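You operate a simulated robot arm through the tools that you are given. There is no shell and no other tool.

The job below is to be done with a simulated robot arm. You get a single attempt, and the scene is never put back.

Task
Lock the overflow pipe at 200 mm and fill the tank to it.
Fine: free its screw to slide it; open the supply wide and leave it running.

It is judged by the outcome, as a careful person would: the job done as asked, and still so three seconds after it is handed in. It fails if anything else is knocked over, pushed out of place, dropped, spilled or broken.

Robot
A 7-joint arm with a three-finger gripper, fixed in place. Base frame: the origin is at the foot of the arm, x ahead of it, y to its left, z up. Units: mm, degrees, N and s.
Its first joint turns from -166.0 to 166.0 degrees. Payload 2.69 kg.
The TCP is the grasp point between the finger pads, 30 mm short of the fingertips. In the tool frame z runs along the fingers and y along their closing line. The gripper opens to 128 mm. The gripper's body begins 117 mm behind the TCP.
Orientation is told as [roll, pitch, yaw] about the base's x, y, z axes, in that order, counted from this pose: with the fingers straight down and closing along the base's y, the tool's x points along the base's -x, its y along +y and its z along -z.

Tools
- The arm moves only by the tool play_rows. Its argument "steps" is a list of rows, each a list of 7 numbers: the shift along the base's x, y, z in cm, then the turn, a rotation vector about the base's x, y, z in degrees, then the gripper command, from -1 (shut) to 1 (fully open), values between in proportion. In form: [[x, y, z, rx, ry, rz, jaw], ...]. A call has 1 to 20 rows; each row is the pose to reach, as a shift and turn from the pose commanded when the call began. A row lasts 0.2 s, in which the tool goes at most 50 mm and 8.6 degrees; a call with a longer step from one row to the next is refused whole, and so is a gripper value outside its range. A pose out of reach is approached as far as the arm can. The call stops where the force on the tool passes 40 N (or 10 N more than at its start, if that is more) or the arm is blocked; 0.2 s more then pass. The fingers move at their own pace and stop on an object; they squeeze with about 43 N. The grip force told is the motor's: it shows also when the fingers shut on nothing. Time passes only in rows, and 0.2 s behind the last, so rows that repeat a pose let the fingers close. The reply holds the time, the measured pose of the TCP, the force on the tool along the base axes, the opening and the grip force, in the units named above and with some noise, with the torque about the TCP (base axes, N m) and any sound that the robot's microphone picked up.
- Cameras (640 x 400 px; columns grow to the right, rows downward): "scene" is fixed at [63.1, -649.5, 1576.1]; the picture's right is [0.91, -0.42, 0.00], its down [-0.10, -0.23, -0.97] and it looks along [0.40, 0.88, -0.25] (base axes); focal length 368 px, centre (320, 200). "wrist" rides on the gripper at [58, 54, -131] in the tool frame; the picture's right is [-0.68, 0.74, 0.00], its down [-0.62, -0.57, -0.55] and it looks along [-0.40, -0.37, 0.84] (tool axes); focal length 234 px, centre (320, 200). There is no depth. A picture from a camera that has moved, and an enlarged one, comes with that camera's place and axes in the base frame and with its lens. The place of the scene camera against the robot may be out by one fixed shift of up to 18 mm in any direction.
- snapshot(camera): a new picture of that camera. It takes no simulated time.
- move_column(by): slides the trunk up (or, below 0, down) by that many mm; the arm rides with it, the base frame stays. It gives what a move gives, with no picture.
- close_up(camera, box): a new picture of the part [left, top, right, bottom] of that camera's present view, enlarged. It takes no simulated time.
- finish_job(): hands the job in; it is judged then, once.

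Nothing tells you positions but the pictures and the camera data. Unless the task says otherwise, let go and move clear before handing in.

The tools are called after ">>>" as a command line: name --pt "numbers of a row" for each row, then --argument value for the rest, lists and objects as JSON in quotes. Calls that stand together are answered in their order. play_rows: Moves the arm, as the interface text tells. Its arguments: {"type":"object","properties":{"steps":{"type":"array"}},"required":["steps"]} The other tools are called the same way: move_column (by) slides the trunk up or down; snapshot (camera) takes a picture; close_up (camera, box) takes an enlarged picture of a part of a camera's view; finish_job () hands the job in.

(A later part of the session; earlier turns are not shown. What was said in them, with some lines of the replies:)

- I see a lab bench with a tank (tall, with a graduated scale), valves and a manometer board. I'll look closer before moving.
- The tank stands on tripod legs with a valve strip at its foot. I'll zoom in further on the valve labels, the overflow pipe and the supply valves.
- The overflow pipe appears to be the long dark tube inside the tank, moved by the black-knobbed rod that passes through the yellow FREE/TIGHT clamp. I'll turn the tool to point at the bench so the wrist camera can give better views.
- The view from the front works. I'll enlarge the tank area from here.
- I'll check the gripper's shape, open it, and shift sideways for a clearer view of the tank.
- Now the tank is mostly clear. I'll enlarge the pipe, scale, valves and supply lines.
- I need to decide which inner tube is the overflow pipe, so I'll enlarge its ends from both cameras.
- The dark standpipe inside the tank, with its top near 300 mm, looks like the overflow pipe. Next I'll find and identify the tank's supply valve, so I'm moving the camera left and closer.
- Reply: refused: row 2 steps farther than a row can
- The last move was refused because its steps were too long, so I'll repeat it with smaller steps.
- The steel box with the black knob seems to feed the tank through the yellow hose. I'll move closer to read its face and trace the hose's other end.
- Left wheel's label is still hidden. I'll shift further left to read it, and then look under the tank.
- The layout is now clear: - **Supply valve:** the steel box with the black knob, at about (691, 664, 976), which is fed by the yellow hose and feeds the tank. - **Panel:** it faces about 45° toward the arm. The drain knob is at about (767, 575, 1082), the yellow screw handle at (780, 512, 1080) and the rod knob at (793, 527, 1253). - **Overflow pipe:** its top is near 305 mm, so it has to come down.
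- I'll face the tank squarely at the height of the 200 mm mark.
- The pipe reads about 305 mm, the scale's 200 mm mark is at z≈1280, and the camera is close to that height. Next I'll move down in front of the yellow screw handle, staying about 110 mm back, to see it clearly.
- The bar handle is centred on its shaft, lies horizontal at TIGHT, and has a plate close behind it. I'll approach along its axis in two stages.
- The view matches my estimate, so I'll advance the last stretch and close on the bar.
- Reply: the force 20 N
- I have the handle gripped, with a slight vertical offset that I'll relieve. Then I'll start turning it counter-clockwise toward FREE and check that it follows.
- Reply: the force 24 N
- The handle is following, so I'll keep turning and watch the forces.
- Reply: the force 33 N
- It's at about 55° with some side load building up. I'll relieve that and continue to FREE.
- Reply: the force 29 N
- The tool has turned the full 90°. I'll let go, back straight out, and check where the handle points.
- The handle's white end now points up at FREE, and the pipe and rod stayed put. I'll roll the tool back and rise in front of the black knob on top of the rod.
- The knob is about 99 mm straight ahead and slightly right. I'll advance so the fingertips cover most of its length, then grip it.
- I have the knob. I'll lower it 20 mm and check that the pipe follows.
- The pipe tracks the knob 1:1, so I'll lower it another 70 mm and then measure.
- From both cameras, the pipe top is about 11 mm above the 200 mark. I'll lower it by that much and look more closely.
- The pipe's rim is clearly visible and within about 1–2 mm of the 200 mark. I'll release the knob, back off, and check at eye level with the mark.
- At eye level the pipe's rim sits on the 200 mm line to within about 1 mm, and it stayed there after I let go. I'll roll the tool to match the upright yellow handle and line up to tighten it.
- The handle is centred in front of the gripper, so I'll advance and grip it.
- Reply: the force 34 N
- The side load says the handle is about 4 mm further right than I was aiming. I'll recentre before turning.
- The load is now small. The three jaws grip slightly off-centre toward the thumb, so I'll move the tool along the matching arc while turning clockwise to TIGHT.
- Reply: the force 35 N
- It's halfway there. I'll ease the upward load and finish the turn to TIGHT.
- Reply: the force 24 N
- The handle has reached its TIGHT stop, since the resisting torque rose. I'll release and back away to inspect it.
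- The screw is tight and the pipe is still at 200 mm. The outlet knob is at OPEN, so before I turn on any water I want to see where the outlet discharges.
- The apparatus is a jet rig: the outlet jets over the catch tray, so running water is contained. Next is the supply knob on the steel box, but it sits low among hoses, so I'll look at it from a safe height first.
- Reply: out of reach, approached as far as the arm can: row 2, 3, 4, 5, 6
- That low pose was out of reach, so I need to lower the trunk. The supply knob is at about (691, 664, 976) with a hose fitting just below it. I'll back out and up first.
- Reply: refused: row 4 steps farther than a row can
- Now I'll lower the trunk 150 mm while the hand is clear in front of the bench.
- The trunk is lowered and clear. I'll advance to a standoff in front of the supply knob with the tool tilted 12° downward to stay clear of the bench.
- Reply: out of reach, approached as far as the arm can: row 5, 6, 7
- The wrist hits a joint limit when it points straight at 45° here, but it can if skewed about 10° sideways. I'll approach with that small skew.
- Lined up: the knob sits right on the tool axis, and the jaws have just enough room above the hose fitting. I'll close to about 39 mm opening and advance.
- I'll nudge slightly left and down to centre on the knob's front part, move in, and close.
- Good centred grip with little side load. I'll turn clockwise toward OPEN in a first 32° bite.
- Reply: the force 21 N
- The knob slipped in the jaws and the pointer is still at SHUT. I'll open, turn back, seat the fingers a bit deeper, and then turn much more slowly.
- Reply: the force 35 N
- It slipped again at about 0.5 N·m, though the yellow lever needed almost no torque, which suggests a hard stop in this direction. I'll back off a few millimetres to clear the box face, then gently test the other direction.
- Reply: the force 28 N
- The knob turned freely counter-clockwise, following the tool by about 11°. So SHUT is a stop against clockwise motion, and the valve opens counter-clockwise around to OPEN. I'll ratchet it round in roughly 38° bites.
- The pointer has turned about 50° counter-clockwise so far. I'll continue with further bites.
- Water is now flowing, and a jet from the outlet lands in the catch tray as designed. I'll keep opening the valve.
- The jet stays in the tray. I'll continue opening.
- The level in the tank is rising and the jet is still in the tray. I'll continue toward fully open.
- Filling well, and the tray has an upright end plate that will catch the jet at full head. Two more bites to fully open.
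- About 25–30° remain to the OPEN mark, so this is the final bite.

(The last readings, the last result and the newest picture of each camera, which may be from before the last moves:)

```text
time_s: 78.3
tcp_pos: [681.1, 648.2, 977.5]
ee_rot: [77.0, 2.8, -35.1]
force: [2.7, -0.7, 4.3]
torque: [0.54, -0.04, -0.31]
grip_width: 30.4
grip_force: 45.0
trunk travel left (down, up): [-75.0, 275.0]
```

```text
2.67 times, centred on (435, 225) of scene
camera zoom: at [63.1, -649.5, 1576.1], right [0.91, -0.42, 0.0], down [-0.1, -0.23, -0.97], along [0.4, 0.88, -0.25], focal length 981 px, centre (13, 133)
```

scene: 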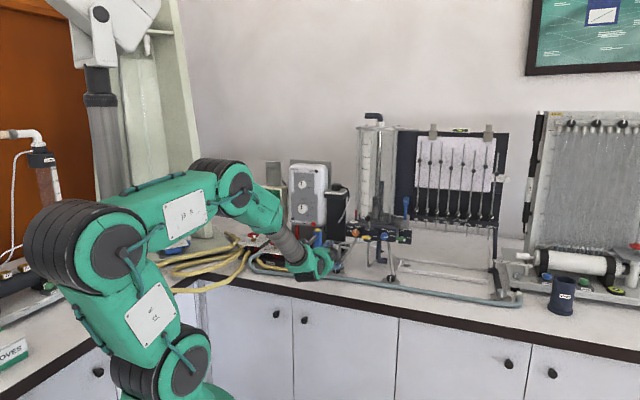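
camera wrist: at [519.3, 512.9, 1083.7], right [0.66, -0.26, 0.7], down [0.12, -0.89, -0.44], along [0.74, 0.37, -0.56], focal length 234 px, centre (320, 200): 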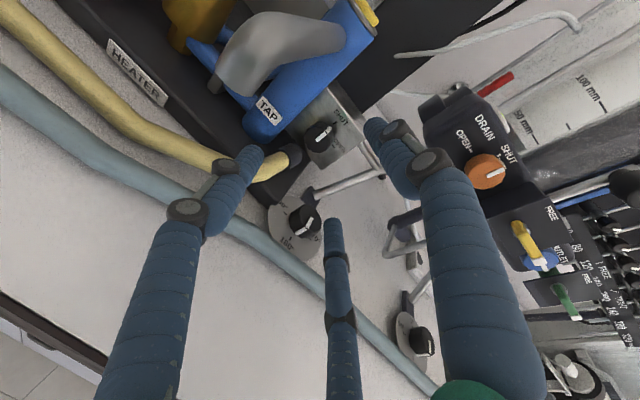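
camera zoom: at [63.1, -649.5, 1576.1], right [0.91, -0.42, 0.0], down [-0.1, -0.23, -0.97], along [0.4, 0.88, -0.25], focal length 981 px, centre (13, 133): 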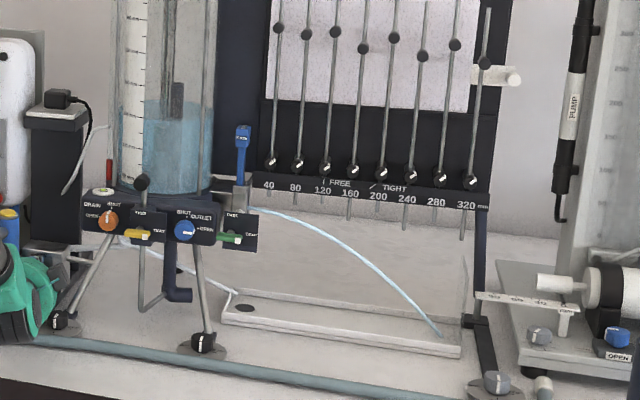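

The pointer is at OPEN and against its stop, so the supply is fully open. The level is about 170 mm and rising. I'll release and withdraw along the approach path.

>>> play_rows --pt "0 0 0 0 0 0 -0.7" --pt "0 0 0 0 0 0 -0.4" --pt "0 0 0 0 0 0 -0.38" --pt "-1.0 -1.4 0.4 0 0 0 -0.38" --pt "-2.5 -3.6 1.1 0 0 0 -0.38" --pt "-4.0 -6.0 2.0 0 0 0 -0.38" --pt "-5.5 -9 3.5 0 0 0 -0.2" --pt "-6 -12 6 0 0 0 0" --pt "-6 -15 9 0 0 0 0" --pt "-6 -18 12 0 0 0 0"

>>> snapshot --camera "scene"

>>> close_up --camera "scene" --box '[355, 150, 515, 300]'

>>> close_up --camera "scene" --box '[290, 210, 390, 280]'

```text
time_s: 80.5
tcp_pos: [620.9, 467.6, 1094.5]
ee_rot: [77.0, 2.8, -35.1]
force: [0.1, 0.3, 0.4]
torque: [0.03, 0.02, 0.01]
grip_width: 64.0
grip_force: 0.1
trunk travel left (down, up): [-75.0, 275.0]
```

```text
taken
```

scene: 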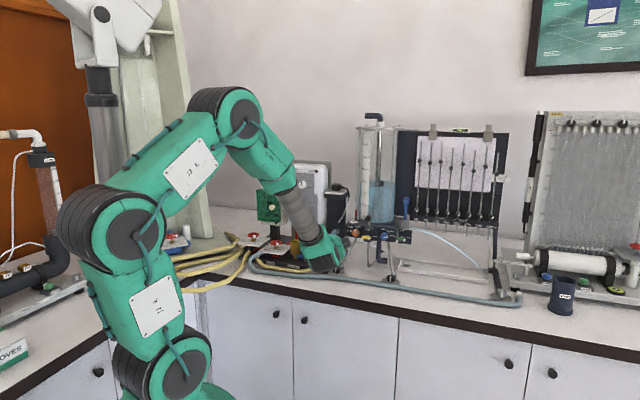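

```text
2.67 times, centred on (435, 225) of scene
camera zoom: at [63.1, -649.5, 1576.1], right [0.91, -0.42, 0.0], down [-0.1, -0.23, -0.97], along [0.4, 0.88, -0.25], focal length 981 px, centre (13, 133)
```

zoom: 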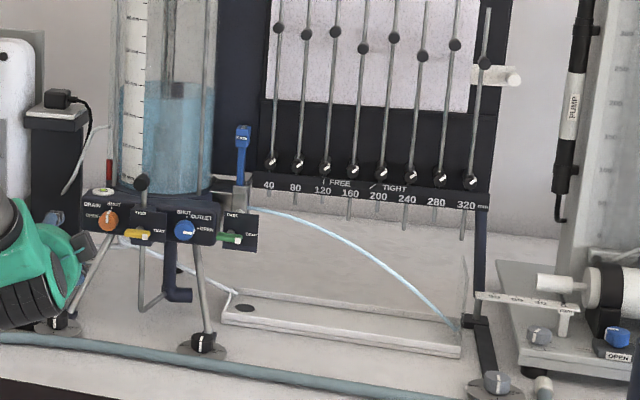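

```text
5.71 times, centred on (340, 245) of scene
camera zoom: at [63.1, -649.5, 1576.1], right [0.91, -0.42, 0.0], down [-0.1, -0.23, -0.97], along [0.4, 0.88, -0.25], focal length 2102 px, centre (206, -57)
```

zoom: 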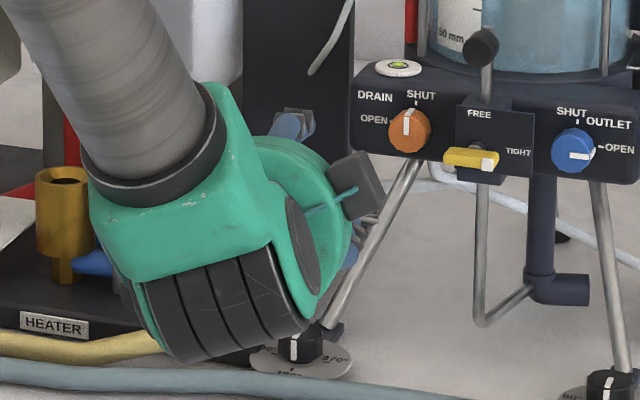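

The level is nearly at the pipe rim. I'll move the arm clear while it reaches overflow and watch where the overflow goes.

>>> play_rows --pt "-1 -3 3 0 0 0 0" --pt "-2 -6 6 0 0 0 0" --pt "-4 -9 9 0 0 0 0" --pt "-6 -11 12 0 0 0 0" --pt "-8 -13 15 0 0 0 0" --pt "-10 -14 18 0 0 0 0" --pt "-12 -14 20 0 0 0 0"

>>> close_up --camera "scene" --box '[355, 150, 515, 300]'

>>> close_up --camera "scene" --box '[360, 220, 440, 290]'

>>> close_up --camera "scene" --box '[355, 160, 405, 210]'

>>> close_up --camera "scene" --box '[290, 210, 390, 280]'

```text
time_s: 82.2
tcp_pos: [501.1, 328.9, 1295.4]
ee_rot: [76.9, 2.9, -35.0]
force: [-0.5, 0.1, 0.1]
torque: [-0.02, 0.04, 0.04]
grip_width: 64.1
grip_force: 0.1
trunk travel left (down, up): [-75.0, 275.0]
```

```text
2.67 times, centred on (435, 225) of scene
camera zoom: at [63.1, -649.5, 1576.1], right [0.91, -0.42, 0.0], down [-0.1, -0.23, -0.97], along [0.4, 0.88, -0.25], focal length 981 px, centre (13, 133)
```

zoom: 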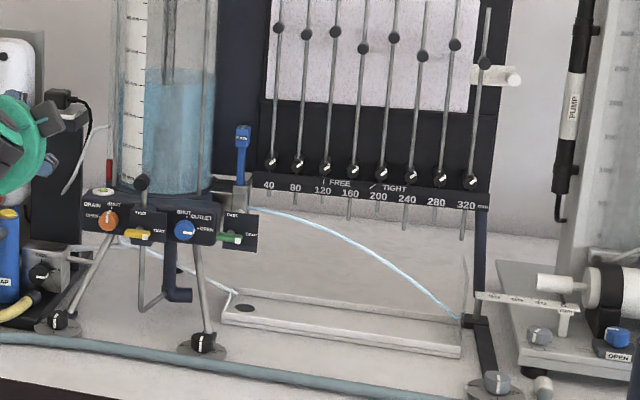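

```text
5.71 times, centred on (400, 255) of scene
camera zoom: at [63.1, -649.5, 1576.1], right [0.91, -0.42, 0.0], down [-0.1, -0.23, -0.97], along [0.4, 0.88, -0.25], focal length 2102 px, centre (-137, -114)
```

zoom: 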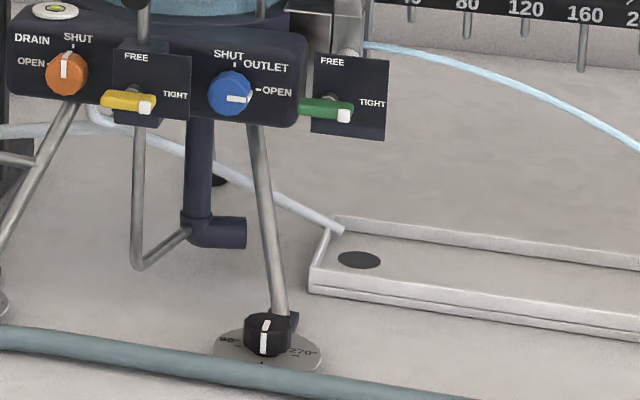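

```text
8.00 times, centred on (380, 185) of scene
camera zoom: at [63.1, -649.5, 1576.1], right [0.91, -0.42, 0.0], down [-0.1, -0.23, -0.97], along [0.4, 0.88, -0.25], focal length 2942 px, centre (-160, 320)
```

zoom: 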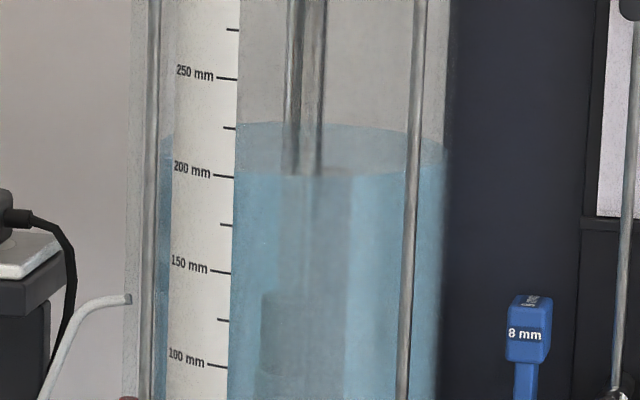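

```text
5.71 times, centred on (340, 245) of scene
camera zoom: at [63.1, -649.5, 1576.1], right [0.91, -0.42, 0.0], down [-0.1, -0.23, -0.97], along [0.4, 0.88, -0.25], focal length 2102 px, centre (206, -57)
```

zoom: 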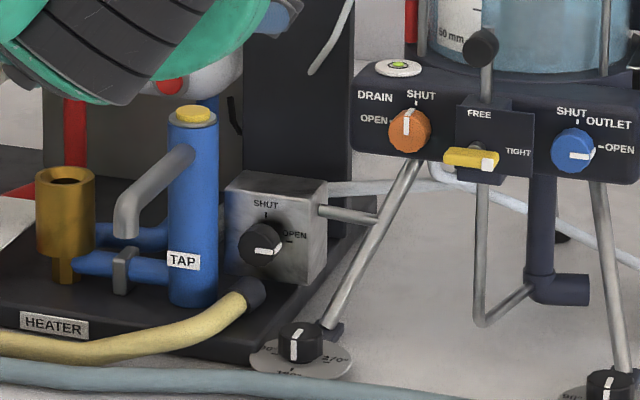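

The supply knob points at OPEN and the water is right around the 200 mm mark. I'll wait a few seconds to confirm it holds at the overflow.

>>> play_rows --pt "0 0 0 0 0 0 0" --pt "0 0 0 0 0 0 0" --pt "0 0 0 0 0 0 0" --pt "0 0 0 0 0 0 0" --pt "0 0 0 0 0 0 0" --pt "0 0 0 0 0 0 0" --pt "0 0 0 0 0 0 0" --pt "0 0 0 0 0 0 0" --pt "0 0 0 0 0 0 0" --pt "0 0 0 0 0 0 0" --pt "0 0 0 0 0 0 0" --pt "0 0 0 0 0 0 0" --pt "0 0 0 0 0 0 0" --pt "0 0 0 0 0 0 0" --pt "0 0 0 0 0 0 0" --pt "0 0 0 0 0 0 0" --pt "0 0 0 0 0 0 0" --pt "0 0 0 0 0 0 0" --pt "0 0 0 0 0 0 0" --pt "0 0 0 0 0 0 0"

>>> close_up --camera "scene" --box '[355, 160, 405, 210]'

>>> close_up --camera "scene" --box '[360, 220, 440, 290]'

>>> close_up --camera "scene" --box '[435, 230, 535, 310]'

```text
time_s: 86.3
tcp_pos: [500.2, 327.0, 1296.2]
ee_rot: [77.0, 2.9, -35.0]
force: [-1.1, -0.9, 0.3]
torque: [0.0, -0.03, -0.03]
grip_width: 63.8
grip_force: 0.1
trunk travel left (down, up): [-75.0, 275.0]
```

```text
8.00 times, centred on (380, 185) of scene
camera zoom: at [63.1, -649.5, 1576.1], right [0.91, -0.42, 0.0], down [-0.1, -0.23, -0.97], along [0.4, 0.88, -0.25], focal length 2942 px, centre (-160, 320)
```

zoom: 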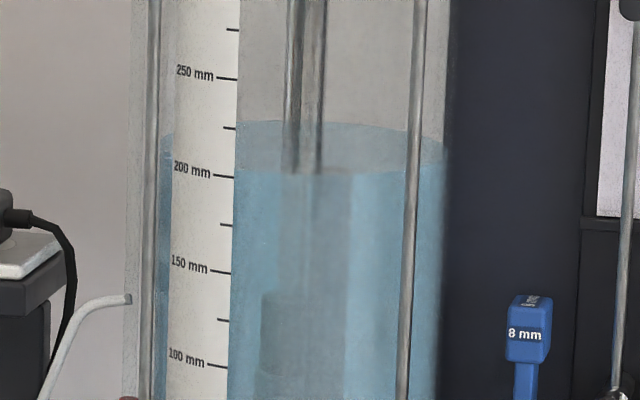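

```text
5.71 times, centred on (400, 255) of scene
camera zoom: at [63.1, -649.5, 1576.1], right [0.91, -0.42, 0.0], down [-0.1, -0.23, -0.97], along [0.4, 0.88, -0.25], focal length 2102 px, centre (-137, -114)
```

zoom: 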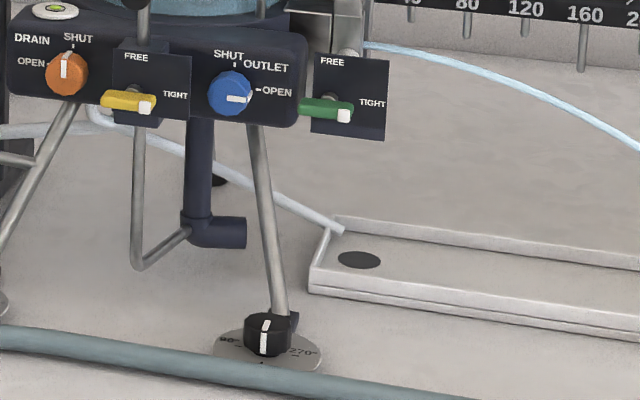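

```text
5.00 times, centred on (485, 270) of scene
camera zoom: at [63.1, -649.5, 1576.1], right [0.91, -0.42, 0.0], down [-0.1, -0.23, -0.97], along [0.4, 0.88, -0.25], focal length 1839 px, centre (-505, -150)
```

zoom: 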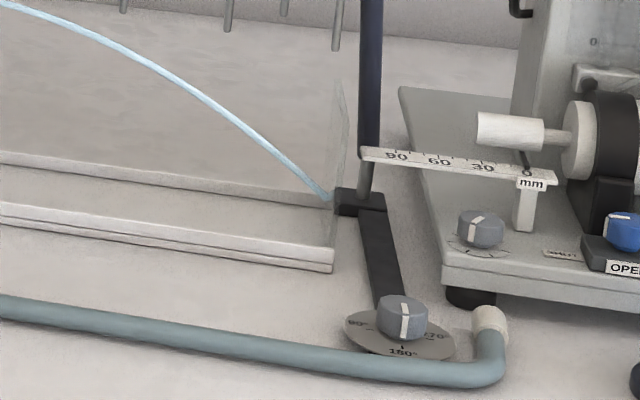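

The water has held steady at the overflow for over four seconds. The pipe is locked at 200 mm with the screw at TIGHT, the supply is fully open and running, the jet stays in the tray, and the arm is clear. I'm handing in.

>>> finish_job

```text
The job is handed in.
```

I handed the job in with the overflow pipe locked at 200 mm and the tank filled to it.

- **Pipe:** I freed the yellow screw, lowered the pipe from about 305 mm, and tightened the screw again. At eye level its rim sat on the 200 mm mark to within about 1 mm.
- **Supply:** The black knob on the steel box is turned fully to OPEN and left running. It opens counter-clockwise. I first tried it clockwise, which only slipped in the gripper against the SHUT stop.
- **Level:** The water rose to the pipe rim and held steady there for over four seconds before I handed in.
- **Outlet:** It was already open and I left it that way. Its jet lands at the far end of the catch tray, against the upright end plate.

I never saw water coming out of the overflow's discharge elbow under the tank. The steady level is my only evidence that the overflow is working. I saw no spills, and nothing was knocked or moved out of place. The arm is clear, with the trunk left 150 mm lower than where it started.
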